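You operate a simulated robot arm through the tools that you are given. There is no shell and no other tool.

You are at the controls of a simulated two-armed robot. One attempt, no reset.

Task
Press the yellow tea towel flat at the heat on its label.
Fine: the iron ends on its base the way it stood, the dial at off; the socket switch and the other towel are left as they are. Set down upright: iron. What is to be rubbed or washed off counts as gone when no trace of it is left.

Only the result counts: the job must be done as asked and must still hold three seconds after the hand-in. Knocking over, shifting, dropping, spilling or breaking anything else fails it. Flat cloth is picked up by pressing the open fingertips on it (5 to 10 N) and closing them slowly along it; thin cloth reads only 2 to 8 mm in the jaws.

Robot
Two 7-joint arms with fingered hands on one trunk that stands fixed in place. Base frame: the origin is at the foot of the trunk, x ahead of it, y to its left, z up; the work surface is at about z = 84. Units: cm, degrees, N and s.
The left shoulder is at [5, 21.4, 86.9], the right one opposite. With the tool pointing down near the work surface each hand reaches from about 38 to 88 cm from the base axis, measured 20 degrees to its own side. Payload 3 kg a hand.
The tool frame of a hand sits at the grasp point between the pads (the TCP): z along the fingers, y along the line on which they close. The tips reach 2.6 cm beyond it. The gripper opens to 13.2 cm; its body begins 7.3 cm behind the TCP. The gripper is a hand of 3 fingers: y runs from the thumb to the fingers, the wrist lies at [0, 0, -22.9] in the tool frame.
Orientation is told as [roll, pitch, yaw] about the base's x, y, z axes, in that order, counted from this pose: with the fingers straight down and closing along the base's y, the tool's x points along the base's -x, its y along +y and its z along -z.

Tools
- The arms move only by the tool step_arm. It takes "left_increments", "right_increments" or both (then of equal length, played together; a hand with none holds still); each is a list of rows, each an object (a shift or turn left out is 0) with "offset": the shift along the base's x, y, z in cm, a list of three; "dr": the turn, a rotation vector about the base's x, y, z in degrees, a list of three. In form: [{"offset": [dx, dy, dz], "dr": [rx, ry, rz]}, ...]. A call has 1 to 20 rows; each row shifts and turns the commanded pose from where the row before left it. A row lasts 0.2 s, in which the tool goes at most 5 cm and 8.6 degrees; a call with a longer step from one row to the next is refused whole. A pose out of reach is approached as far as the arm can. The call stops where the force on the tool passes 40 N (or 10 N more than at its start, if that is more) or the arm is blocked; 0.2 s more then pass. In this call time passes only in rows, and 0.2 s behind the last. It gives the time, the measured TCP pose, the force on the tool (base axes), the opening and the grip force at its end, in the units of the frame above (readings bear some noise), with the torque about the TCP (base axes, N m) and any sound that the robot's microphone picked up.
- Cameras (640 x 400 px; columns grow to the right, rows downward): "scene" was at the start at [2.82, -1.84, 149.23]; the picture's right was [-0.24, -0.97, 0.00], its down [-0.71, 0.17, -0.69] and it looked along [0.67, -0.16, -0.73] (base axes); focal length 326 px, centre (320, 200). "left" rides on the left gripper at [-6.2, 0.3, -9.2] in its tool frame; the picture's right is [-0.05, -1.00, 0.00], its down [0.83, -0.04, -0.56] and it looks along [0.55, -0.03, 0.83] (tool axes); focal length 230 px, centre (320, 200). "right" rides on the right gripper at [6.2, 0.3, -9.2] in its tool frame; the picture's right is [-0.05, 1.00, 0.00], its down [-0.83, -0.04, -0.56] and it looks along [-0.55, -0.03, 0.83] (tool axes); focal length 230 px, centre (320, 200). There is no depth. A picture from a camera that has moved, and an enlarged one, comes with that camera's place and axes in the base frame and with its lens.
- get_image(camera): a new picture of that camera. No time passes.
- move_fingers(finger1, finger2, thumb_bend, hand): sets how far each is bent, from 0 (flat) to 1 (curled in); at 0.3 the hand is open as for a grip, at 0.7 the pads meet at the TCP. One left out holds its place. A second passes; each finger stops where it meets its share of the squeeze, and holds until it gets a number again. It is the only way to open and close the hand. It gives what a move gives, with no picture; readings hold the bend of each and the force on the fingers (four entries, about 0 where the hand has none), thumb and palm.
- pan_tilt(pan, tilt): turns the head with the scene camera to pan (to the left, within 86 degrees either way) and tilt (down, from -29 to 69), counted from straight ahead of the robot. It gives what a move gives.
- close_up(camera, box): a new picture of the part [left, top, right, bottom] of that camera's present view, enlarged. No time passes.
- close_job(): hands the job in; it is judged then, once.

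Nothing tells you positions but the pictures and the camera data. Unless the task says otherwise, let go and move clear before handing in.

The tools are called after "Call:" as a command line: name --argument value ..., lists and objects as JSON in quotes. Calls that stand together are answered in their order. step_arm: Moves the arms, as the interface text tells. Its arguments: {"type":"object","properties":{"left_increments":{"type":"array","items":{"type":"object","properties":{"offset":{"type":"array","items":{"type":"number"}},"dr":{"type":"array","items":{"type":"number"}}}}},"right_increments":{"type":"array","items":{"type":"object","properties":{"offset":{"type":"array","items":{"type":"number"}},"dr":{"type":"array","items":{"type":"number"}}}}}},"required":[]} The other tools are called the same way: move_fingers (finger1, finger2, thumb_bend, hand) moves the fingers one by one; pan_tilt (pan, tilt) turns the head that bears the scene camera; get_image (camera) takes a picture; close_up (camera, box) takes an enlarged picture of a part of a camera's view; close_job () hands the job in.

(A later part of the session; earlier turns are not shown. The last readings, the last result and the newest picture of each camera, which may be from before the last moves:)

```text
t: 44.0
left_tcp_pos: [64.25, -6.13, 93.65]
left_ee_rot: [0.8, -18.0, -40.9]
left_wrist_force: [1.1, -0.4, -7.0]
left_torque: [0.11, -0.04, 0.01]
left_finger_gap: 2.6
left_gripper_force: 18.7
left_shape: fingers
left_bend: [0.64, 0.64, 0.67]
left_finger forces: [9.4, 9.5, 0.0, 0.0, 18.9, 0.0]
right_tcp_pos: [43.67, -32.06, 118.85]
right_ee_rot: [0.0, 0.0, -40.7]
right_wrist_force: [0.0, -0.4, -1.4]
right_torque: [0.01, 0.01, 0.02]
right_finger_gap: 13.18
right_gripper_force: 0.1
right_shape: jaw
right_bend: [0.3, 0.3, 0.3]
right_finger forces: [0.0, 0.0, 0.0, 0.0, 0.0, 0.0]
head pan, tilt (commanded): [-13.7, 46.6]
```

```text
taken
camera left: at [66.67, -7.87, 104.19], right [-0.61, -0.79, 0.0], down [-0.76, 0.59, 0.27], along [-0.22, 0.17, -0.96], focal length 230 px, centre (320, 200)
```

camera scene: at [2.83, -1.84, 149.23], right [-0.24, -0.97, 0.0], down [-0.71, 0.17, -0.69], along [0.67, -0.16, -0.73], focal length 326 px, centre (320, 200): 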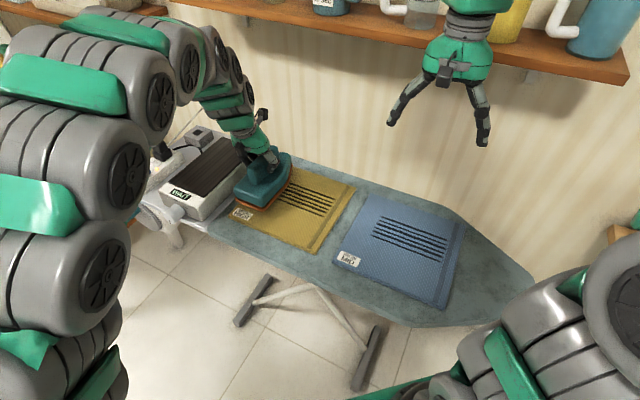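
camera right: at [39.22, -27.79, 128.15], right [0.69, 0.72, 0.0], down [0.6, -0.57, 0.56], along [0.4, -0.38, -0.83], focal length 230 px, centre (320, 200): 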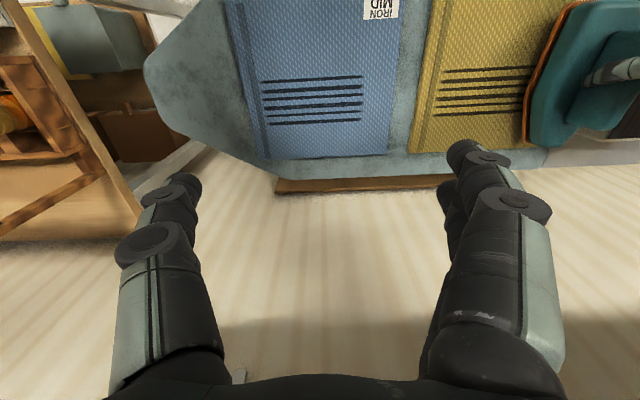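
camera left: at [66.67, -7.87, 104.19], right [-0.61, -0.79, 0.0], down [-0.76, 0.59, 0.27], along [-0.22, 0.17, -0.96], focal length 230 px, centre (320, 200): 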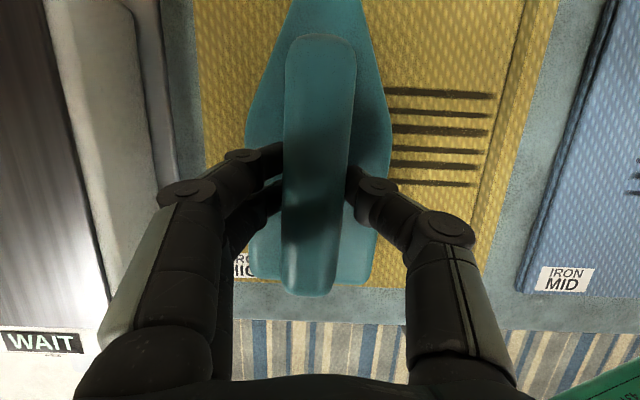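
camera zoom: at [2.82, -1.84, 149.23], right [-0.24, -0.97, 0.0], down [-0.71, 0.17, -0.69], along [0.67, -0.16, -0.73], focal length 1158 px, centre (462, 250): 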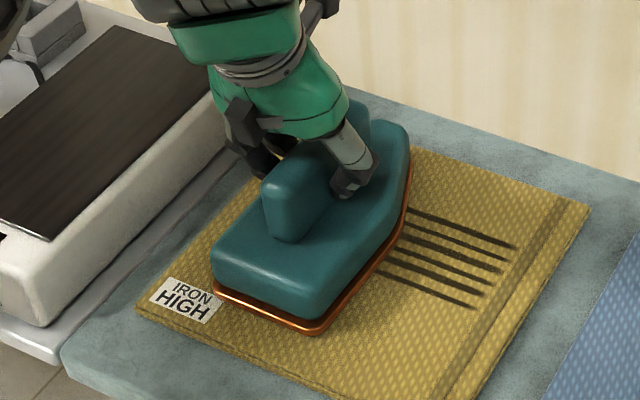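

The contact has become light, about 1 to 2 N. I'll press slightly more and continue the sweep.

Call:
step_arm --left_increments '[{"offset": [0, 0, -0.07]}, {"offset": [-0.654, -0.757, 0]}, {"offset": [-0.654, -0.757, 0]}, {"offset": [-0.654, -0.757, 0]}, {"offset": [-0.654, -0.757, 0]}]'

Call:
close_up --camera "scene" --box '[190, 130, 370, 242]'

Call:
get_image --camera "left"

```text
t: 45.2
left_tcp_pos: [61.61, -9.24, 93.45]
left_ee_rot: [0.7, -17.7, -40.8]
left_wrist_force: [3.2, 3.5, 2.3]
left_torque: [0.22, -0.22, 0.06]
left_finger_gap: 2.57
left_gripper_force: 20.4
left_shape: fingers
left_bend: [0.64, 0.64, 0.67]
left_finger forces: [11.3, 11.6, 0.0, 0.0, 17.7, 0.1]
right_tcp_pos: [43.65, -32.07, 118.82]
right_ee_rot: [0.1, 0.0, -40.7]
right_wrist_force: [-0.3, -0.6, -0.1]
right_torque: [-0.02, -0.01, -0.01]
right_finger_gap: 13.17
right_gripper_force: 0.1
right_shape: jaw
right_bend: [0.3, 0.3, 0.3]
right_finger forces: [0.1, 0.0, 0.1, 0.0, 0.0, 0.1]
head pan, tilt (commanded): [-13.7, 46.6]
```

```text
3.56 times, centred on (280, 186) of scene
camera zoom: at [2.82, -1.84, 149.23], right [-0.24, -0.97, 0.0], down [-0.71, 0.17, -0.69], along [0.67, -0.16, -0.73], focal length 1158 px, centre (462, 250)
```

zoom: 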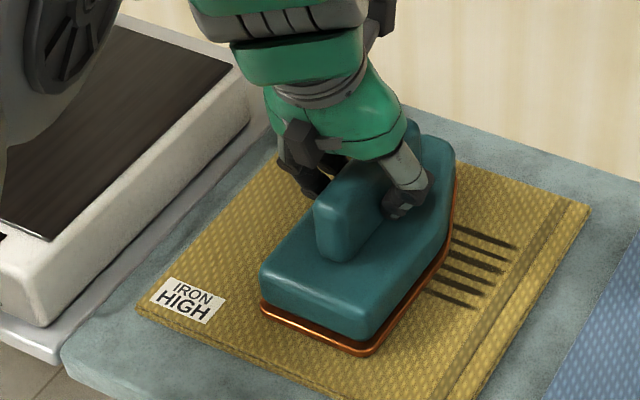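

```text
taken
camera left: at [64.03, -11.05, 104.05], right [-0.61, -0.79, 0.0], down [-0.76, 0.59, 0.27], along [-0.22, 0.16, -0.96], focal length 230 px, centre (320, 200)
```

left: 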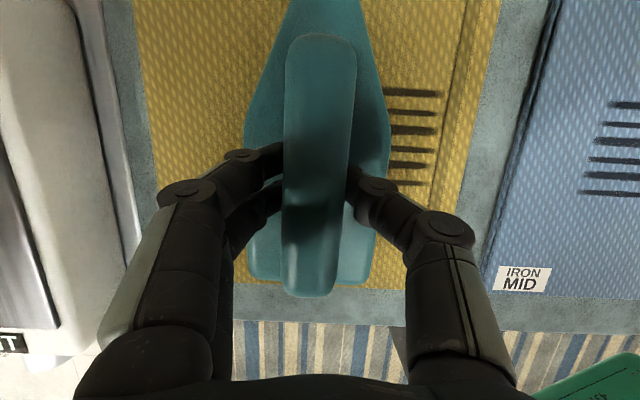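

The passed stretch is smooth with no lines left on it, and the towel hasn't shifted. I'll continue to the right end of the creases.

Call:
step_arm --left_increments '[{"offset": [-0.654, -0.757, 0]}, {"offset": [-0.654, -0.757, 0]}, {"offset": [-0.654, -0.757, 0]}, {"offset": [-0.654, -0.757, 0]}]'

Call:
close_up --camera "scene" --box '[190, 130, 370, 242]'

```text
t: 46.2
left_tcp_pos: [59.14, -12.07, 93.58]
left_ee_rot: [0.7, -17.8, -40.9]
left_wrist_force: [3.6, 3.6, 4.2]
left_torque: [0.25, -0.21, 0.07]
left_finger_gap: 2.56
left_gripper_force: 20.7
left_shape: fingers
left_bend: [0.64, 0.64, 0.67]
left_finger forces: [11.7, 11.9, 0.0, 0.0, 17.8, 0.1]
right_tcp_pos: [43.64, -32.06, 118.86]
right_ee_rot: [0.0, 0.0, -40.6]
right_wrist_force: [0.6, -0.8, 0.2]
right_torque: [0.0, 0.01, -0.01]
right_finger_gap: 13.18
right_gripper_force: 0.0
right_shape: jaw
right_bend: [0.3, 0.3, 0.3]
right_finger forces: [0.0, 0.1, 0.0, 0.0, 0.0, 0.0]
head pan, tilt (commanded): [-13.7, 46.6]
```

```text
3.56 times, centred on (280, 186) of scene
camera zoom: at [2.82, -1.83, 149.23], right [-0.24, -0.97, 0.0], down [-0.71, 0.17, -0.69], along [0.67, -0.16, -0.73], focal length 1158 px, centre (462, 250)
```

zoom: 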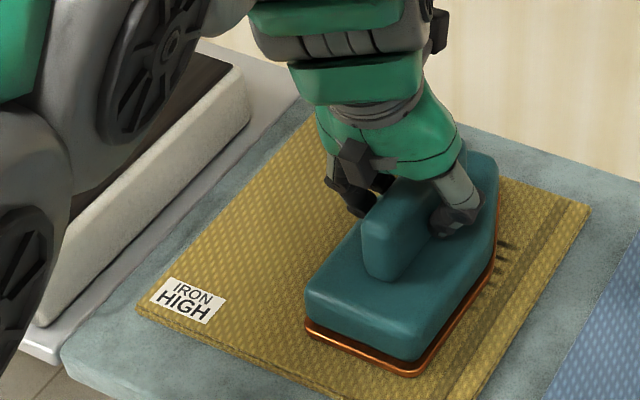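

Call:
step_arm --left_increments '[{"offset": [-0.654, -0.757, 0]}, {"offset": [-0.654, -0.757, 0]}, {"offset": [-0.654, -0.757, 0]}, {"offset": [-0.654, -0.757, 0]}, {"offset": [-0.327, -0.379, 0]}]'

Call:
close_up --camera "scene" --box '[210, 130, 390, 242]'

Call:
get_image --camera "left"

Call:
get_image --camera "right"

```text
t: 47.4
left_tcp_pos: [56.29, -15.68, 93.53]
left_ee_rot: [0.7, -17.8, -40.8]
left_wrist_force: [4.1, 4.7, 4.5]
left_torque: [0.25, -0.25, 0.06]
left_finger_gap: 2.55
left_gripper_force: 20.7
left_shape: fingers
left_bend: [0.64, 0.64, 0.68]
left_finger forces: [11.8, 12.2, 0.1, 0.1, 17.7, 0.0]
right_tcp_pos: [43.6, -32.06, 118.93]
right_ee_rot: [0.0, 0.0, -40.6]
right_wrist_force: [0.3, 0.0, 0.4]
right_torque: [-0.04, -0.02, -0.01]
right_finger_gap: 13.17
right_gripper_force: 0.1
right_shape: jaw
right_bend: [0.3, 0.3, 0.3]
right_finger forces: [0.0, 0.1, 0.1, 0.0, 0.1, 0.0]
head pan, tilt (commanded): [-13.7, 46.6]
```

```text
3.56 times, centred on (300, 186) of scene
camera zoom: at [2.82, -1.83, 149.23], right [-0.24, -0.97, 0.0], down [-0.71, 0.17, -0.69], along [0.67, -0.16, -0.73], focal length 1158 px, centre (391, 250)
```

zoom: 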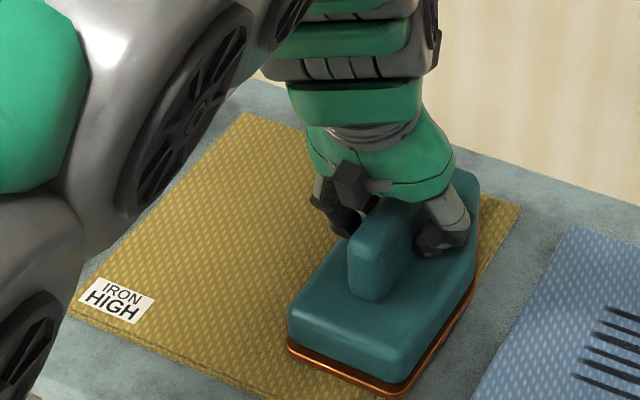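

```text
taken
camera left: at [58.71, -17.3, 104.02], right [-0.61, -0.79, 0.0], down [-0.76, 0.59, 0.27], along [-0.22, 0.16, -0.96], focal length 230 px, centre (320, 200)
```

left: 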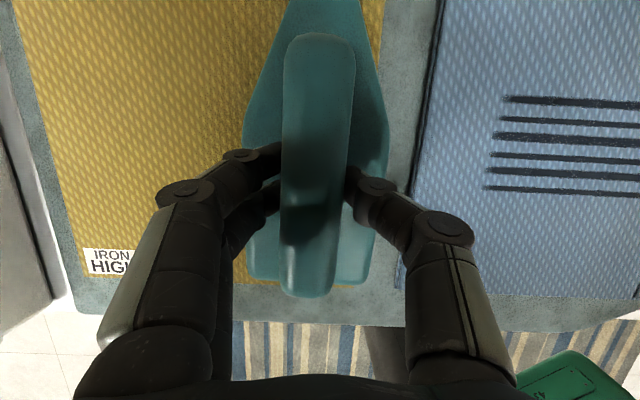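

```text
taken
camera right: at [39.21, -27.78, 128.15], right [0.69, 0.72, 0.0], down [0.6, -0.57, 0.56], along [0.4, -0.38, -0.83], focal length 230 px, centre (320, 200)
```

right: 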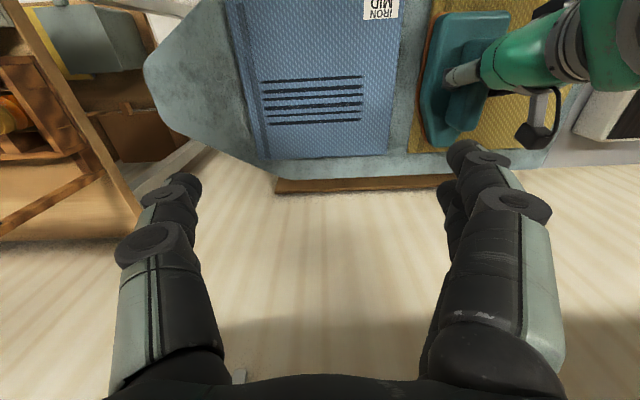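

The creases appear gone behind the iron. I'll sweep back left in contact for a second pass and inspect the right end.

Call:
step_arm --left_increments '[{"offset": [0.654, 0.757, 0]}, {"offset": [0.981, 1.136, 0]}, {"offset": [0.981, 1.136, 0]}, {"offset": [0.981, 1.136, 0]}, {"offset": [0.981, 1.136, 0]}, {"offset": [0.981, 1.136, 0]}, {"offset": [0.981, 1.136, 0]}]'

Call:
close_up --camera "scene" --box '[210, 130, 390, 242]'

Call:
get_image --camera "left"

Call:
get_image --camera "right"

```text
t: 49.0
left_tcp_pos: [62.78, -8.05, 93.55]
left_ee_rot: [0.7, -17.8, -40.8]
left_wrist_force: [-1.5, -0.2, -6.3]
left_torque: [0.05, -0.01, 0.03]
left_finger_gap: 2.6
left_gripper_force: 19.3
left_shape: fingers
left_bend: [0.63, 0.63, 0.68]
left_finger forces: [9.4, 9.5, 0.0, 0.0, 19.6, 0.1]
right_tcp_pos: [43.6, -32.05, 118.85]
right_ee_rot: [-0.1, 0.0, -40.6]
right_wrist_force: [0.4, 0.7, -0.4]
right_torque: [-0.01, -0.03, -0.02]
right_finger_gap: 13.17
right_gripper_force: 0.1
right_shape: jaw
right_bend: [0.3, 0.3, 0.3]
right_finger forces: [0.1, 0.0, 0.0, 0.0, 0.1, 0.1]
head pan, tilt (commanded): [-13.7, 46.6]
```

```text
3.56 times, centred on (300, 186) of scene
camera zoom: at [2.83, -1.84, 149.23], right [-0.24, -0.97, 0.0], down [-0.71, 0.17, -0.69], along [0.67, -0.16, -0.73], focal length 1158 px, centre (391, 250)
```

zoom: 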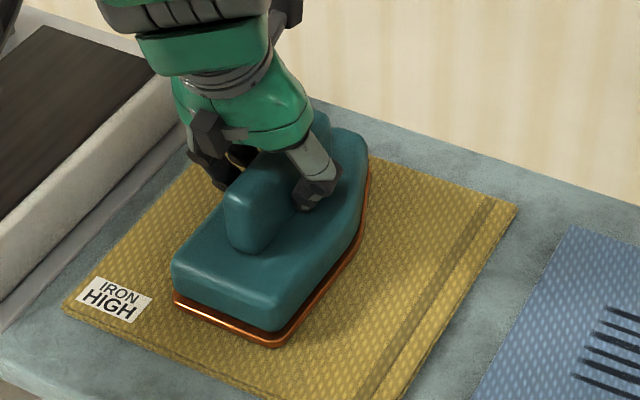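

```text
taken
camera left: at [65.19, -9.87, 104.09], right [-0.61, -0.79, 0.0], down [-0.76, 0.59, 0.27], along [-0.22, 0.16, -0.96], focal length 230 px, centre (320, 200)
```

left: 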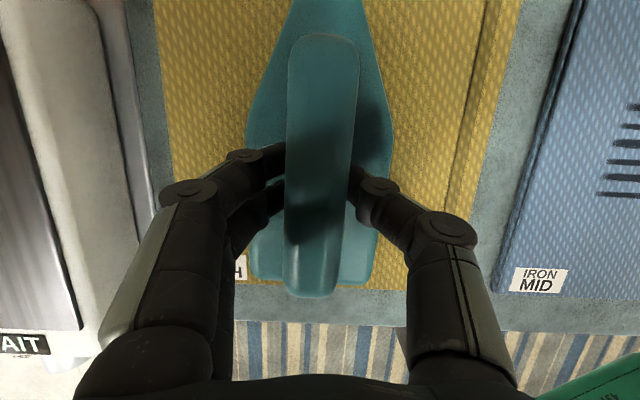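

```text
taken
camera right: at [39.22, -27.79, 128.15], right [0.69, 0.72, 0.0], down [0.6, -0.57, 0.56], along [0.4, -0.38, -0.83], focal length 230 px, centre (320, 200)
```

right: 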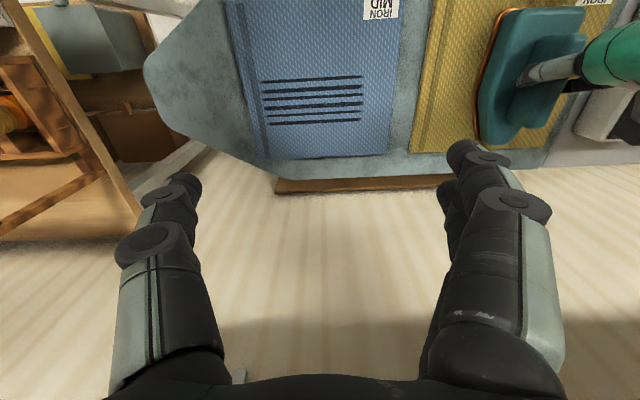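

Both passes left the towel clean where I can see. I'll lift straight off and inspect the whole towel.

Call:
step_arm --left_increments '[{"offset": [0, 0, 0.57]}, {"offset": [0, 0, 1.5]}, {"offset": [0, 0, 2]}, {"offset": [0, 0, 2]}, {"offset": [0, 0, 2]}, {"offset": [2.3, 3.17, 0]}, {"offset": [2.3, 3.17, 0]}, {"offset": [2.3, 3.17, 0]}, {"offset": [2.3, 3.17, 0]}, {"offset": [0, 0, 0]}]'

Call:
get_image --camera "scene"

Call:
close_up --camera "scene" --box '[210, 130, 390, 262]'

Call:
close_up --camera "right" --box '[380, 0, 640, 170]'

Call:
get_image --camera "left"

```text
t: 51.2
left_tcp_pos: [71.83, 4.74, 101.47]
left_ee_rot: [0.7, -17.8, -40.8]
left_wrist_force: [0.6, -0.3, -8.6]
left_torque: [0.07, 0.1, 0.03]
left_finger_gap: 2.58
left_gripper_force: 19.1
left_shape: fingers
left_bend: [0.62, 0.62, 0.68]
left_finger forces: [9.7, 9.7, 0.0, 0.0, 19.2, 0.0]
right_tcp_pos: [43.57, -32.08, 118.86]
right_ee_rot: [0.1, 0.1, -40.7]
right_wrist_force: [0.4, 0.4, 0.7]
right_torque: [-0.01, 0.0, 0.0]
right_finger_gap: 13.19
right_gripper_force: 0.1
right_shape: jaw
right_bend: [0.3, 0.3, 0.3]
right_finger forces: [0.1, 0.0, 0.0, 0.0, 0.1, 0.0]
head pan, tilt (commanded): [-13.7, 46.6]
```

```text
taken
camera scene: at [2.83, -1.84, 149.23], right [-0.24, -0.97, 0.0], down [-0.71, 0.17, -0.69], along [0.67, -0.16, -0.73], focal length 326 px, centre (320, 200)
```

scene: 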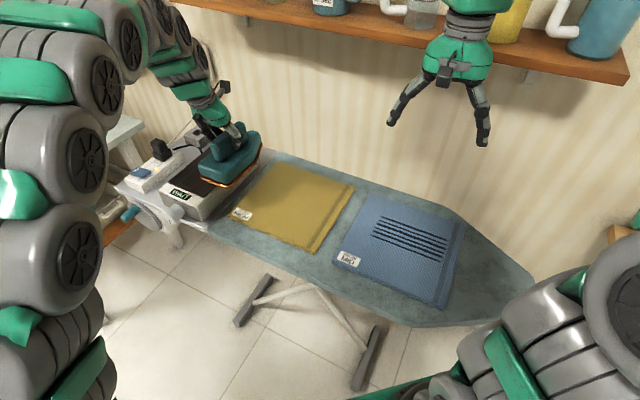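

```text
3.03 times, centred on (300, 196) of scene
camera zoom: at [2.83, -1.84, 149.23], right [-0.24, -0.97, 0.0], down [-0.71, 0.17, -0.69], along [0.67, -0.16, -0.73], focal length 987 px, centre (381, 212)
```

zoom: 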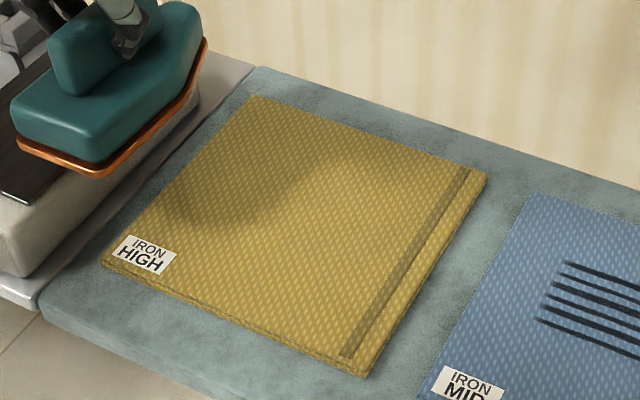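

```text
2.35 times, centred on (510, 85) of right
camera zoom: at [39.22, -27.79, 128.15], right [0.69, 0.72, 0.0], down [0.6, -0.57, 0.56], along [0.4, -0.38, -0.83], focal length 541 px, centre (-127, 471)
```

zoom: 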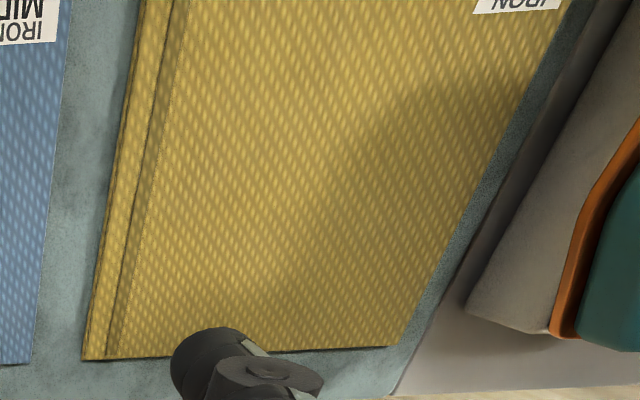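

```text
taken
camera left: at [74.23, 2.85, 111.97], right [-0.61, -0.79, 0.0], down [-0.76, 0.59, 0.27], along [-0.22, 0.17, -0.96], focal length 230 px, centre (320, 200)
```

left: 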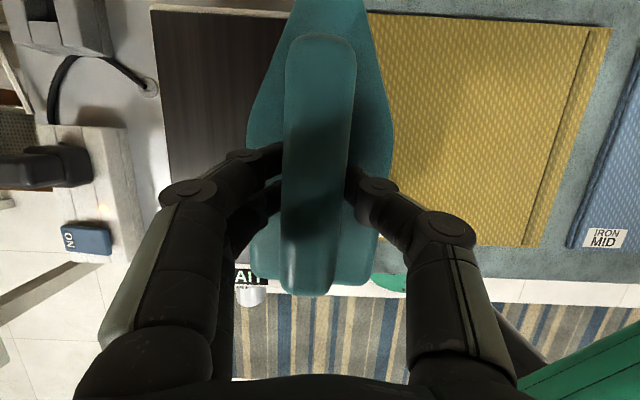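

The towel is fully smooth with no trace of creases and hasn't moved; the blue towel is untouched. I'll bring the iron back over its base.

Call:
step_arm --left_increments '[{"offset": [1.54, 2.119, 0]}, {"offset": [1.54, 2.119, 0]}, {"offset": [1.538, 2.119, 0]}, {"offset": [0, 0, -1.0]}, {"offset": [0, 0, 0]}, {"offset": [0, 0, 0]}]'

Call:
get_image --camera "left"

Call:
close_up --camera "scene" --box '[130, 90, 274, 180]'

Call:
close_up --camera "right" --box '[480, 0, 640, 150]'

```text
t: 52.6
left_tcp_pos: [76.44, 11.06, 100.57]
left_ee_rot: [0.8, -17.8, -40.7]
left_wrist_force: [-0.1, -0.1, -7.7]
left_torque: [0.04, 0.04, -0.02]
left_finger_gap: 2.59
left_gripper_force: 19.2
left_shape: fingers
left_bend: [0.62, 0.62, 0.68]
left_finger forces: [9.7, 9.7, 0.0, 0.0, 19.1, 0.0]
right_tcp_pos: [43.6, -31.95, 118.81]
right_ee_rot: [0.0, 0.0, -40.6]
right_wrist_force: [-1.1, 0.8, 0.2]
right_torque: [0.02, 0.0, 0.02]
right_finger_gap: 13.22
right_gripper_force: 0.1
right_shape: jaw
right_bend: [0.3, 0.3, 0.3]
right_finger forces: [0.1, 0.1, 0.1, 0.0, 0.0, 0.0]
head pan, tilt (commanded): [-13.7, 46.6]
```

```text
taken
camera left: at [78.85, 9.24, 111.12], right [-0.61, -0.79, 0.0], down [-0.76, 0.59, 0.27], along [-0.22, 0.16, -0.96], focal length 230 px, centre (320, 200)
```

left: 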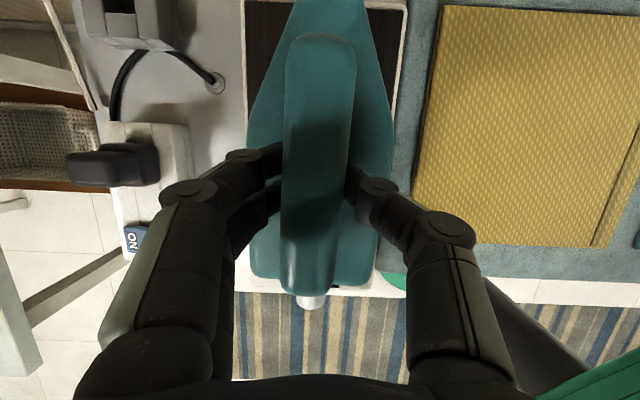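

```text
4.44 times, centred on (202, 135) of scene
camera zoom: at [2.83, -1.84, 149.23], right [-0.24, -0.97, 0.0], down [-0.71, 0.17, -0.69], along [0.67, -0.16, -0.73], focal length 1448 px, centre (844, 489)
```

zoom: 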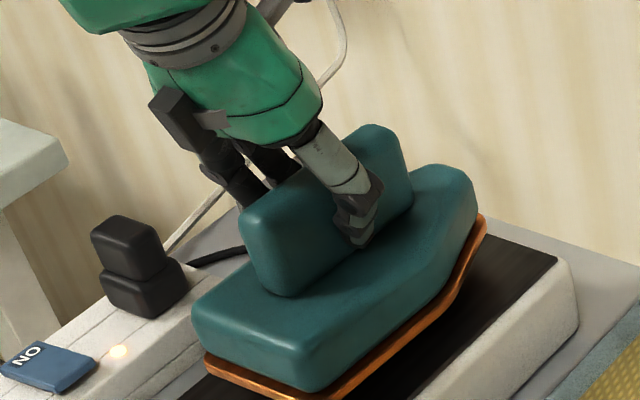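

```text
2.67 times, centred on (560, 75) of right
camera zoom: at [39.22, -27.79, 128.15], right [0.69, 0.72, 0.0], down [0.6, -0.57, 0.56], along [0.4, -0.38, -0.83], focal length 614 px, centre (-320, 533)
```

zoom: 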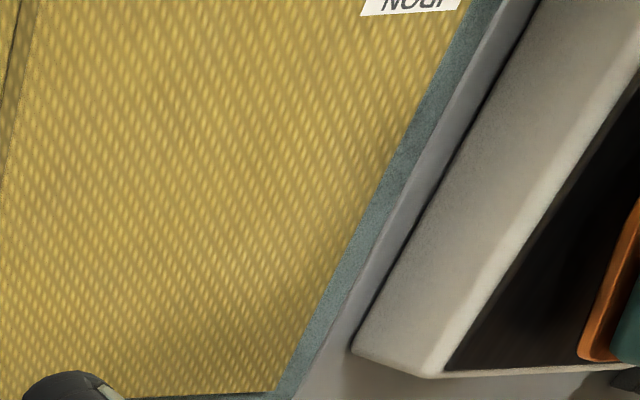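

The iron sits in the hand as when first lifted and lines up with the base. I'll lower it gently onto the plate.

Call:
step_arm --left_increments '[{"offset": [0, 0, -0.7]}, {"offset": [0, 0, -0.6]}, {"offset": [0, 0, -0.4]}, {"offset": [0, 0, -0.2]}, {"offset": [0, 0, 0]}]'

Call:
close_up --camera "scene" --box '[130, 110, 274, 200]'

Call:
get_image --camera "left"

```text
t: 53.8
left_tcp_pos: [76.5, 10.99, 98.74]
left_ee_rot: [0.7, -17.8, -40.7]
left_wrist_force: [-0.7, 0.3, -5.7]
left_torque: [0.04, 0.01, 0.0]
left_finger_gap: 2.57
left_gripper_force: 18.8
left_shape: fingers
left_bend: [0.62, 0.62, 0.68]
left_finger forces: [9.4, 9.7, 0.1, 0.1, 19.4, 0.0]
right_tcp_pos: [43.56, -32.13, 118.98]
right_ee_rot: [0.0, 0.0, -40.7]
right_wrist_force: [0.8, 0.5, 0.0]
right_torque: [0.02, -0.01, 0.01]
right_finger_gap: 13.18
right_gripper_force: 0.0
right_shape: jaw
right_bend: [0.3, 0.3, 0.3]
right_finger forces: [0.0, 0.0, 0.0, 0.1, 0.0, 0.0]
head pan, tilt (commanded): [-13.7, 46.6]
```

```text
4.44 times, centred on (202, 155) of scene
camera zoom: at [2.83, -1.84, 149.23], right [-0.24, -0.97, 0.0], down [-0.71, 0.17, -0.69], along [0.67, -0.16, -0.73], focal length 1448 px, centre (844, 400)
```

zoom: 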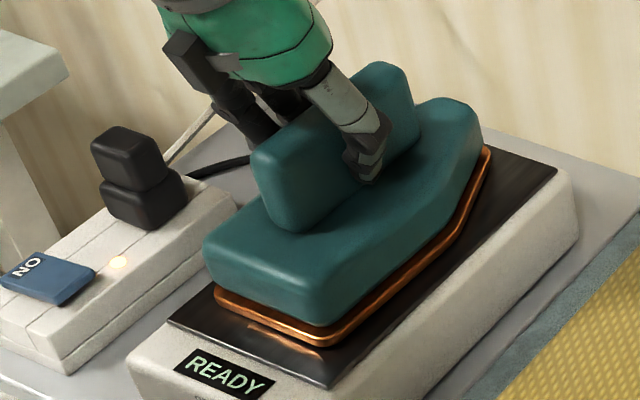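

```text
taken
camera left: at [78.93, 9.2, 109.24], right [-0.61, -0.79, 0.0], down [-0.76, 0.59, 0.27], along [-0.22, 0.16, -0.96], focal length 230 px, centre (320, 200)
```

left: 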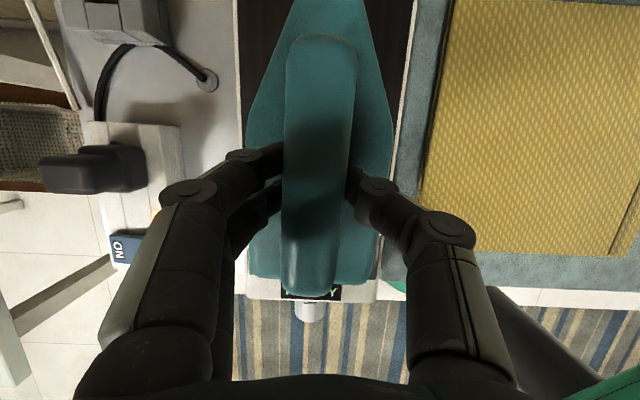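

READY is shown again and the iron is almost fully seated. I'll settle the last millimetre and zoom in to check its alignment before letting go.

Call:
step_arm --left_increments '[{"offset": [0, 0, -0.07]}, {"offset": [0, 0, 0]}]'

Call:
close_up --camera "scene" --box '[150, 115, 270, 190]'

Call:
close_up --camera "left" --box '[200, 0, 440, 300]'

```text
t: 54.4
left_tcp_pos: [76.52, 10.91, 98.6]
left_ee_rot: [0.7, -17.8, -40.7]
left_wrist_force: [-1.0, -0.9, -3.7]
left_torque: [0.09, -0.08, -0.03]
left_finger_gap: 2.59
left_gripper_force: 19.5
left_shape: fingers
left_bend: [0.62, 0.62, 0.68]
left_finger forces: [9.1, 9.7, 0.0, 0.1, 20.5, 0.1]
right_tcp_pos: [43.5, -32.16, 118.9]
right_ee_rot: [0.0, 0.0, -40.7]
right_wrist_force: [0.2, 0.0, -0.2]
right_torque: [-0.01, -0.01, -0.03]
right_finger_gap: 13.19
right_gripper_force: 0.1
right_shape: jaw
right_bend: [0.3, 0.3, 0.3]
right_finger forces: [0.1, 0.0, 0.0, 0.0, 0.1, 0.1]
head pan, tilt (commanded): [-13.7, 46.6]
```

```text
5.33 times, centred on (210, 152) of scene
camera zoom: at [2.82, -1.84, 149.23], right [-0.24, -0.97, 0.0], down [-0.71, 0.17, -0.69], along [0.67, -0.16, -0.73], focal length 1737 px, centre (907, 453)
```

zoom: 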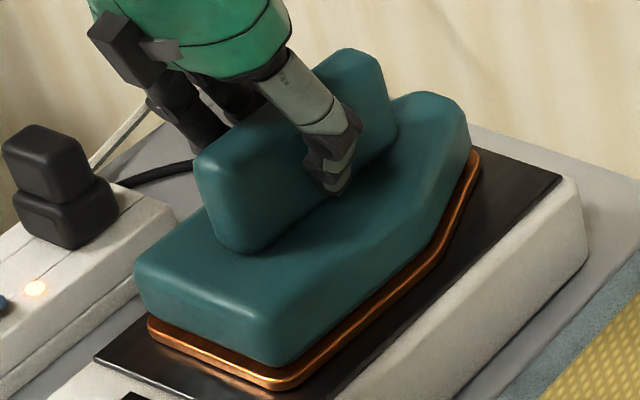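

```text
1.33 times, centred on (320, 150) of left
camera zoom: at [78.96, 9.27, 109.15], right [-0.61, -0.79, 0.0], down [-0.76, 0.59, 0.27], along [-0.22, 0.16, -0.96], focal length 307 px, centre (320, 267)
```

zoom: 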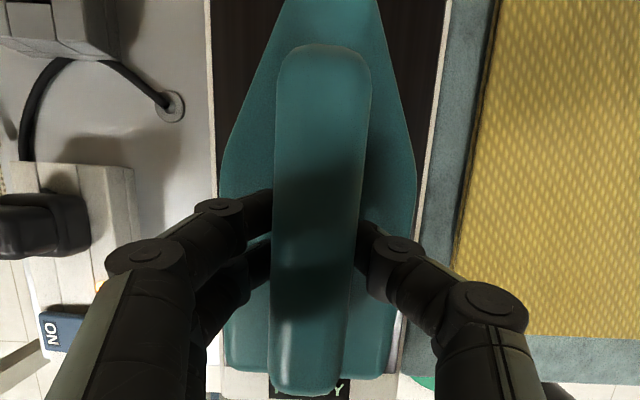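

The iron matches its starting outline to within a few millimetres. I'll settle a hair more and release.

Call:
step_arm --left_increments '[{"offset": [0, 0, -0.06]}, {"offset": [0, 0, 0]}]'

Call:
move_fingers --hand "left" --finger1 0.57 --finger2 0.57 --thumb_bend 0.57

Call:
move_fingers --hand "left" --finger1 0.45 --finger2 0.45 --thumb_bend 0.45

Call:
get_image --camera "left"

Call:
close_up --camera "scene" --box '[150, 115, 270, 190]'

```text
t: 55.0
left_tcp_pos: [76.62, 10.99, 98.46]
left_ee_rot: [0.7, -17.8, -40.8]
left_wrist_force: [-3.0, -1.3, 0.0]
left_torque: [0.1, -0.07, -0.01]
left_finger_gap: 2.56
left_gripper_force: 20.8
left_shape: fingers
left_bend: [0.63, 0.62, 0.68]
left_finger forces: [9.4, 9.8, 0.0, 0.0, 21.6, 0.0]
right_tcp_pos: [43.55, -32.02, 118.85]
right_ee_rot: [0.0, 0.0, -40.8]
right_wrist_force: [0.7, -0.7, 0.0]
right_torque: [0.01, 0.03, 0.02]
right_finger_gap: 13.19
right_gripper_force: 0.0
right_shape: jaw
right_bend: [0.3, 0.3, 0.3]
right_finger forces: [0.0, 0.0, 0.1, 0.0, 0.1, 0.1]
head pan, tilt (commanded): [-13.7, 46.6]
```

```text
t: 56.0
left_tcp_pos: [76.61, 11.11, 98.51]
left_ee_rot: [0.7, -17.8, -40.8]
left_wrist_force: [0.3, -0.3, 0.3]
left_torque: [-0.03, -0.05, 0.03]
left_finger_gap: 4.72
left_gripper_force: 0.0
left_shape: fingers
left_bend: [0.56, 0.56, 0.56]
left_finger forces: [0.0, 0.0, 0.1, 0.1, 0.0, 0.0]
right_tcp_pos: [43.61, -32.03, 118.88]
right_ee_rot: [-0.1, 0.0, -40.6]
right_wrist_force: [0.1, -1.1, 0.8]
right_torque: [-0.01, -0.04, -0.03]
right_finger_gap: 13.19
right_gripper_force: 0.0
right_shape: jaw
right_bend: [0.3, 0.3, 0.3]
right_finger forces: [0.0, 0.0, 0.0, 0.1, 0.1, 0.0]
head pan, tilt (commanded): [-13.7, 46.6]
```

```text
t: 57.0
left_tcp_pos: [76.68, 11.05, 98.52]
left_ee_rot: [0.8, -17.8, -40.8]
left_wrist_force: [0.1, -0.4, -0.5]
left_torque: [0.01, 0.0, 0.03]
left_finger_gap: 8.41
left_gripper_force: 0.0
left_shape: fingers
left_bend: [0.45, 0.45, 0.45]
left_finger forces: [0.1, 0.1, 0.0, 0.1, 0.0, 0.1]
right_tcp_pos: [43.67, -32.03, 118.91]
right_ee_rot: [0.0, -0.1, -40.7]
right_wrist_force: [0.4, 0.8, -0.4]
right_torque: [0.0, 0.0, -0.01]
right_finger_gap: 13.19
right_gripper_force: 0.1
right_shape: jaw
right_bend: [0.3, 0.3, 0.3]
right_finger forces: [0.1, 0.0, 0.1, 0.0, 0.0, 0.0]
head pan, tilt (commanded): [-13.7, 46.6]
```

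```text
taken
camera left: at [79.0, 9.28, 109.08], right [-0.61, -0.79, 0.0], down [-0.76, 0.59, 0.27], along [-0.22, 0.16, -0.96], focal length 230 px, centre (320, 200)
```

left: 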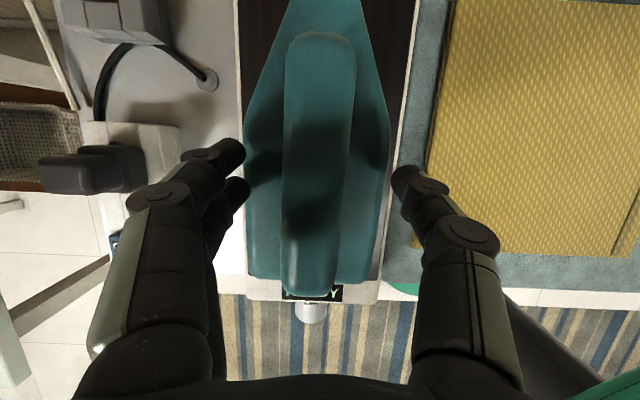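

```text
5.33 times, centred on (210, 152) of scene
camera zoom: at [2.82, -1.84, 149.23], right [-0.24, -0.97, 0.0], down [-0.71, 0.17, -0.69], along [0.67, -0.16, -0.73], focal length 1737 px, centre (907, 453)
```

zoom: 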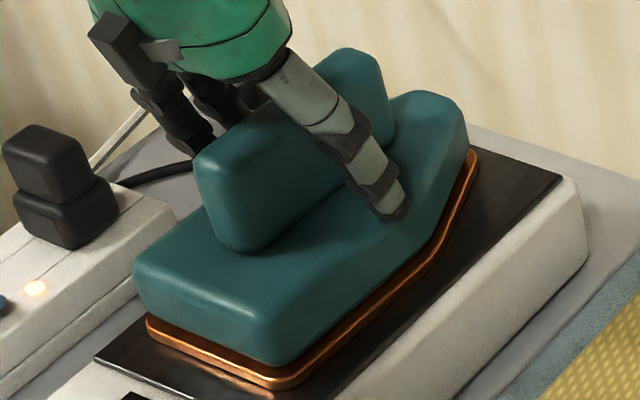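

The iron is released and stands on its base, within about 3 mm of where it was. I'll rise clear and go back to the dial by the same route.

Call:
step_arm --left_increments '[{"offset": [0, 0, 1.5]}, {"offset": [0, 0, 2]}, {"offset": [0, 0, 2]}, {"offset": [0, 0, 2]}, {"offset": [-3.43, 2.69, 0]}, {"offset": [-3.43, 2.69, 0.1]}, {"offset": [-3.43, 2.69, 0.1]}, {"offset": [-3.43, 2.69, 0.1]}, {"offset": [-3.43, 2.69, 0.1]}, {"offset": [-3.43, 2.69, 0.1]}, {"offset": [-3.43, 2.69, 0]}, {"offset": [0, 0, 0]}]'

Call:
step_arm --left_increments '[{"offset": [-0.5, 0.5, 0], "dr": [-5.23, -6.06, 0]}, {"offset": [-0.5, 0.5, 0], "dr": [-5.23, -6.06, 0]}, {"offset": [-0.5, 0.5, 0], "dr": [-5.23, -6.06, 0]}, {"offset": [-0.5, 0.5, 0], "dr": [-5.23, -6.06, 0]}, {"offset": [-0.5, 0.5, 0], "dr": [-5.23, -6.06, 0]}, {"offset": [-0.5, 0.5, 0], "dr": [-5.23, -6.06, 0]}, {"offset": [-0.5, 0.5, -0.5], "dr": [-5.23, -6.06, 0]}, {"offset": [-0.5, 0.5, -0.5], "dr": [-5.23, -6.06, 0]}, {"offset": [-0.5, 0.5, -0.5], "dr": [-5.23, -6.06, 0]}, {"offset": [0.3, 0, -3.1], "dr": [6.42, -5.43, 0]}, {"offset": [0.3, 0, -3.1], "dr": [6.42, -5.43, 0]}, {"offset": [0.3, 0, -3.1], "dr": [6.42, -5.43, 0]}, {"offset": [0.3, 0, -3.1], "dr": [6.42, -5.43, 0]}, {"offset": [0.3, 0, -3.1], "dr": [6.42, -5.43, 0]}, {"offset": [0.3, 0, -3.1], "dr": [6.42, -5.43, 0]}, {"offset": [0, 0, 0]}]'

Call:
get_image --camera "left"

Call:
get_image --camera "scene"

Call:
close_up --camera "scene" --box '[110, 110, 290, 223]'

```text
t: 59.6
left_tcp_pos: [52.24, 29.71, 106.34]
left_ee_rot: [0.6, -17.8, -40.9]
left_wrist_force: [0.4, 0.1, -0.8]
left_torque: [-0.01, -0.02, -0.04]
left_finger_gap: 8.42
left_gripper_force: 0.0
left_shape: fingers
left_bend: [0.45, 0.45, 0.45]
left_finger forces: [0.0, 0.0, 0.0, 0.0, 0.1, 0.0]
right_tcp_pos: [43.56, -32.06, 118.83]
right_ee_rot: [0.0, 0.0, -40.7]
right_wrist_force: [0.4, 1.0, 0.4]
right_torque: [-0.01, -0.02, 0.01]
right_finger_gap: 13.2
right_gripper_force: 0.0
right_shape: jaw
right_bend: [0.3, 0.3, 0.3]
right_finger forces: [0.0, 0.1, 0.0, 0.0, 0.0, 0.0]
head pan, tilt (commanded): [-13.7, 46.6]
```

```text
t: 63.0
left_tcp_pos: [49.65, 34.37, 86.35]
left_ee_rot: [90.0, -39.4, -130.1]
left_wrist_force: [-0.7, 0.0, -0.3]
left_torque: [-0.01, 0.0, 0.04]
left_finger_gap: 8.4
left_gripper_force: 0.1
left_shape: fingers
left_bend: [0.45, 0.45, 0.45]
left_finger forces: [0.1, 0.1, 0.0, 0.1, 0.0, 0.0]
right_tcp_pos: [43.67, -31.99, 118.88]
right_ee_rot: [0.0, 0.0, -40.8]
right_wrist_force: [0.0, 0.1, -0.2]
right_torque: [-0.01, 0.02, -0.01]
right_finger_gap: 13.15
right_gripper_force: 0.1
right_shape: jaw
right_bend: [0.3, 0.3, 0.3]
right_finger forces: [0.1, 0.1, 0.0, 0.1, 0.0, 0.0]
head pan, tilt (commanded): [-13.7, 46.6]
```

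```text
taken
camera left: at [39.64, 36.91, 90.35], right [-0.43, -0.52, -0.74], down [-0.03, 0.83, -0.56], along [0.9, -0.22, -0.37], focal length 230 px, centre (320, 200)
```

left: 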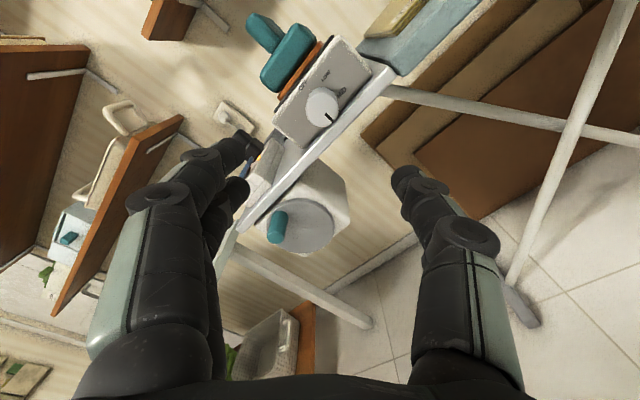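

```text
taken
camera scene: at [2.82, -1.84, 149.23], right [-0.24, -0.97, 0.0], down [-0.71, 0.17, -0.69], along [0.67, -0.16, -0.73], focal length 326 px, centre (320, 200)
```

scene: 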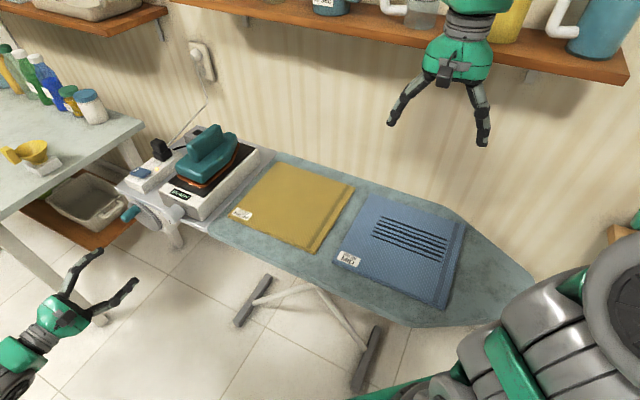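

```text
3.54 times, centred on (200, 166) of scene
camera zoom: at [2.82, -1.84, 149.23], right [-0.24, -0.97, 0.0], down [-0.71, 0.17, -0.69], along [0.67, -0.16, -0.73], focal length 1153 px, centre (745, 319)
```

zoom: 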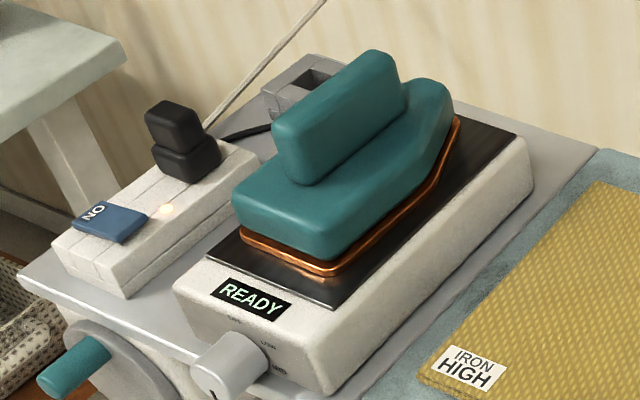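

All is in place and READY. I'll approach the dial again with the hand pre-rolled clockwise, grip it, and turn it back counter-clockwise.

Call:
step_arm --left_increments '[{"offset": [2.28, -1.92, 0]}, {"offset": [2.28, -1.92, 0]}, {"offset": [2.28, -1.92, 0]}, {"offset": [2.28, -1.92, 0]}, {"offset": [2.28, -1.92, 0]}, {"offset": [1.6, -1.4, 0]}, {"offset": [0, 0, 0]}]'

Call:
get_image --camera "left"

Call:
close_up --camera "scene" --box '[100, 150, 260, 250]'

```text
t: 64.6
left_tcp_pos: [62.83, 23.64, 86.24]
left_ee_rot: [90.0, -39.6, -129.9]
left_wrist_force: [0.6, -0.6, 0.1]
left_torque: [-0.01, 0.0, 0.01]
left_finger_gap: 8.43
left_gripper_force: 0.1
left_shape: fingers
left_bend: [0.45, 0.45, 0.45]
left_finger forces: [0.0, 0.0, 0.0, 0.0, 0.0, 0.0]
right_tcp_pos: [43.6, -32.01, 118.85]
right_ee_rot: [0.0, -0.1, -40.7]
right_wrist_force: [0.2, -1.0, -0.2]
right_torque: [0.0, -0.02, -0.03]
right_finger_gap: 13.21
right_gripper_force: 0.0
right_shape: jaw
right_bend: [0.3, 0.3, 0.3]
right_finger forces: [0.0, 0.0, 0.0, 0.0, 0.0, 0.0]
head pan, tilt (commanded): [-13.7, 46.6]
```

```text
taken
camera left: at [52.81, 26.1, 90.37], right [-0.43, -0.52, -0.74], down [-0.03, 0.83, -0.56], along [0.9, -0.22, -0.37], focal length 230 px, centre (320, 200)
```

left: 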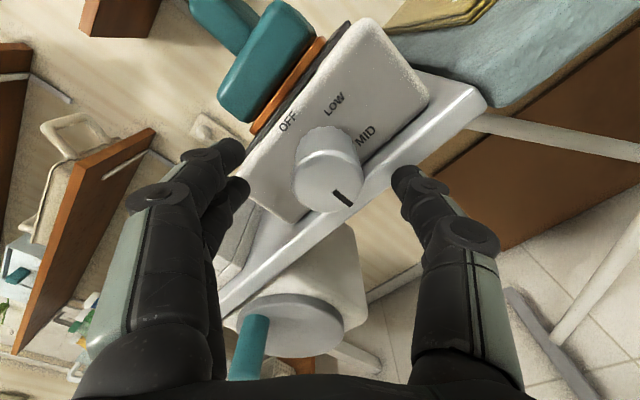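

```text
4.00 times, centred on (180, 200) of scene
camera zoom: at [2.82, -1.84, 149.23], right [-0.24, -0.97, 0.0], down [-0.71, 0.17, -0.69], along [0.67, -0.16, -0.73], focal length 1303 px, centre (880, 200)
```

zoom: 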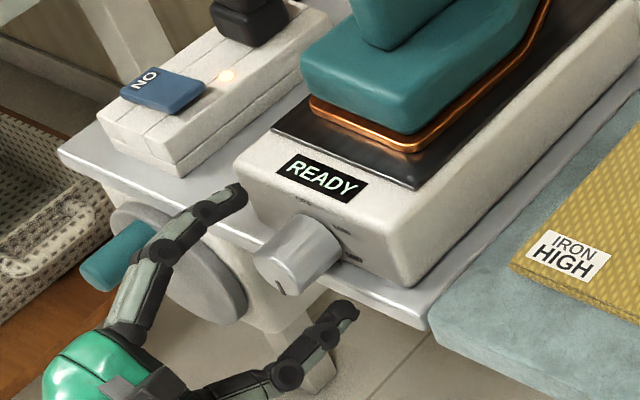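

The dial sits about 4 mm to the right of the grip centre, so I'll correct for that and grip.

Call:
step_arm --left_increments '[{"offset": [-0.18, -0.37, -0.05]}, {"offset": [0, 0, 0]}]'

Call:
move_fingers --hand "left" --finger1 0.7 --finger2 0.7 --thumb_bend 0.7

Call:
step_arm --left_increments '[{"dr": [-4.58, 3.88, 0]}, {"dr": [-4.58, 3.88, 0]}, {"dr": [-4.58, 3.88, 0]}, {"dr": [-4.58, 3.88, 0]}, {"dr": [-4.58, 3.88, 0]}, {"dr": [-4.58, 3.88, 0]}, {"dr": [-4.58, 3.88, 0]}, {"offset": [0, 0, 0]}]'

Call:
close_up --camera "left" --box '[210, 70, 450, 220]'

Call:
close_up --camera "scene" --box '[100, 150, 260, 250]'

```text
t: 65.2
left_tcp_pos: [62.65, 23.13, 86.42]
left_ee_rot: [90.0, -39.5, -129.9]
left_wrist_force: [-1.0, -0.4, -0.1]
left_torque: [-0.01, 0.02, 0.02]
left_finger_gap: 8.41
left_gripper_force: 0.1
left_shape: fingers
left_bend: [0.45, 0.45, 0.45]
left_finger forces: [0.0, 0.1, 0.0, 0.0, 0.0, 0.1]
right_tcp_pos: [43.59, -32.11, 118.9]
right_ee_rot: [0.0, 0.0, -40.7]
right_wrist_force: [0.0, 0.1, 0.1]
right_torque: [-0.02, 0.06, 0.01]
right_finger_gap: 13.18
right_gripper_force: 0.2
right_shape: jaw
right_bend: [0.3, 0.3, 0.3]
right_finger forces: [0.0, 0.1, 0.0, 0.0, 0.0, 0.0]
head pan, tilt (commanded): [-13.7, 46.6]
```

```text
t: 66.2
left_tcp_pos: [62.68, 23.03, 86.3]
left_ee_rot: [89.9, -39.5, -130.0]
left_wrist_force: [2.5, -3.7, -0.8]
left_torque: [0.0, 0.01, 0.02]
left_finger_gap: 3.24
left_gripper_force: 12.3
left_shape: fingers
left_bend: [0.62, 0.62, 0.63]
left_finger forces: [5.4, 6.5, 0.1, 0.0, 13.1, 0.0]
right_tcp_pos: [43.57, -32.1, 118.98]
right_ee_rot: [0.1, 0.0, -40.6]
right_wrist_force: [0.1, -0.5, -0.4]
right_torque: [-0.01, 0.02, -0.03]
right_finger_gap: 13.17
right_gripper_force: 0.1
right_shape: jaw
right_bend: [0.3, 0.3, 0.3]
right_finger forces: [0.0, 0.0, 0.1, 0.0, 0.0, 0.0]
head pan, tilt (commanded): [-13.7, 46.6]
```

```text
t: 68.0
left_tcp_pos: [62.53, 22.94, 86.4]
left_ee_rot: [88.7, -81.5, -128.7]
left_wrist_force: [7.2, 5.3, -7.6]
left_torque: [0.11, 0.1, 0.31]
left_finger_gap: 3.23
left_gripper_force: 13.8
left_shape: fingers
left_bend: [0.62, 0.61, 0.65]
left_finger forces: [7.0, 10.3, 0.0, 0.0, 10.0, 0.0]
right_tcp_pos: [43.64, -32.06, 118.87]
right_ee_rot: [0.0, 0.0, -40.7]
right_wrist_force: [-0.1, -1.0, -0.6]
right_torque: [0.01, -0.01, -0.02]
right_finger_gap: 13.16
right_gripper_force: 0.0
right_shape: jaw
right_bend: [0.3, 0.3, 0.3]
right_finger forces: [0.1, 0.0, 0.1, 0.1, 0.0, 0.0]
head pan, tilt (commanded): [-13.7, 46.6]
```

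```text
2.67 times, centred on (330, 145) of left
camera zoom: at [55.14, 28.5, 92.43], right [-0.64, -0.76, -0.09], down [-0.38, 0.42, -0.83], along [0.67, -0.49, -0.56], focal length 614 px, centre (293, 347)
```

zoom: 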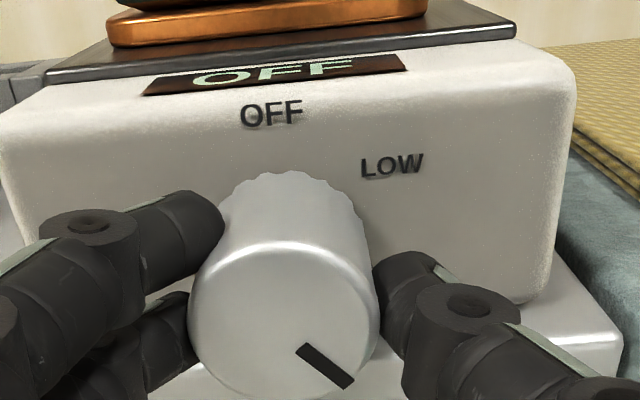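

```text
4.00 times, centred on (180, 200) of scene
camera zoom: at [2.84, -1.83, 149.23], right [-0.24, -0.97, 0.0], down [-0.71, 0.17, -0.69], along [0.67, -0.16, -0.73], focal length 1303 px, centre (880, 200)
```

zoom: 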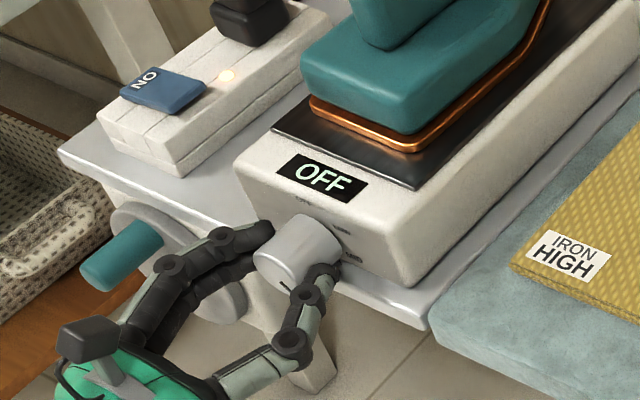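

It's turning back and the display already reads OFF between marks. I'll continue counter-clockwise.

Call:
step_arm --left_increments '[{"dr": [-4.58, 3.88, 0]}, {"dr": [-4.58, 3.88, 0]}, {"dr": [-4.58, 3.88, 0]}, {"dr": [-4.58, 3.88, 0]}, {"dr": [-4.58, 3.88, 0]}, {"dr": [-4.58, 3.88, 0]}, {"dr": [-4.58, 3.88, 0]}, {"offset": [0, 0, 0]}]'

Call:
close_up --camera "left" --box '[210, 70, 450, 220]'

Call:
close_up --camera "scene" --box '[100, 150, 260, 250]'

```text
t: 69.8
left_tcp_pos: [62.68, 23.05, 86.28]
left_ee_rot: [-89.7, -56.3, 49.4]
left_wrist_force: [9.3, 8.4, 4.2]
left_torque: [-0.01, -0.05, 0.32]
left_finger_gap: 3.23
left_gripper_force: 13.3
left_shape: fingers
left_bend: [0.62, 0.62, 0.65]
left_finger forces: [10.4, 7.5, 0.0, 0.1, 9.1, 0.0]
right_tcp_pos: [43.62, -31.94, 118.88]
right_ee_rot: [-0.1, 0.0, -40.6]
right_wrist_force: [0.3, 0.0, 0.1]
right_torque: [0.0, 0.0, 0.0]
right_finger_gap: 13.17
right_gripper_force: 0.1
right_shape: jaw
right_bend: [0.3, 0.3, 0.3]
right_finger forces: [0.0, 0.0, 0.0, 0.0, 0.1, 0.0]
head pan, tilt (commanded): [-13.7, 46.6]
```

```text
2.67 times, centred on (330, 145) of left
camera zoom: at [57.93, 31.81, 91.25], right [-0.52, -0.61, 0.6], down [-0.75, -0.02, -0.67], along [0.42, -0.79, -0.45], focal length 614 px, centre (293, 347)
```

zoom: 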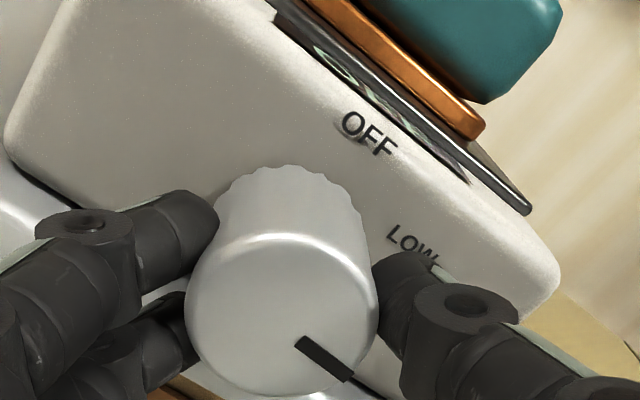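

```text
4.00 times, centred on (180, 200) of scene
camera zoom: at [2.83, -1.83, 149.23], right [-0.24, -0.97, 0.0], down [-0.71, 0.17, -0.69], along [0.67, -0.16, -0.73], focal length 1303 px, centre (880, 200)
```

zoom: 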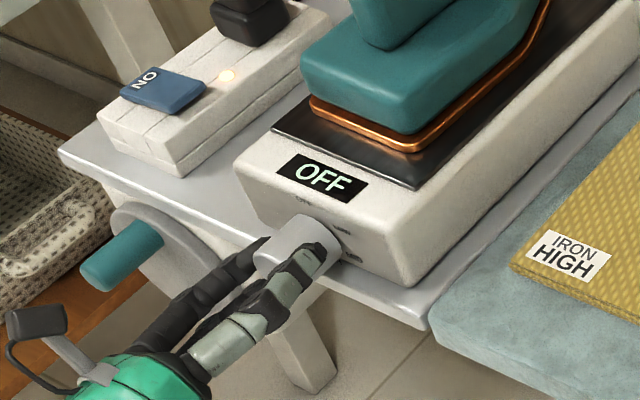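

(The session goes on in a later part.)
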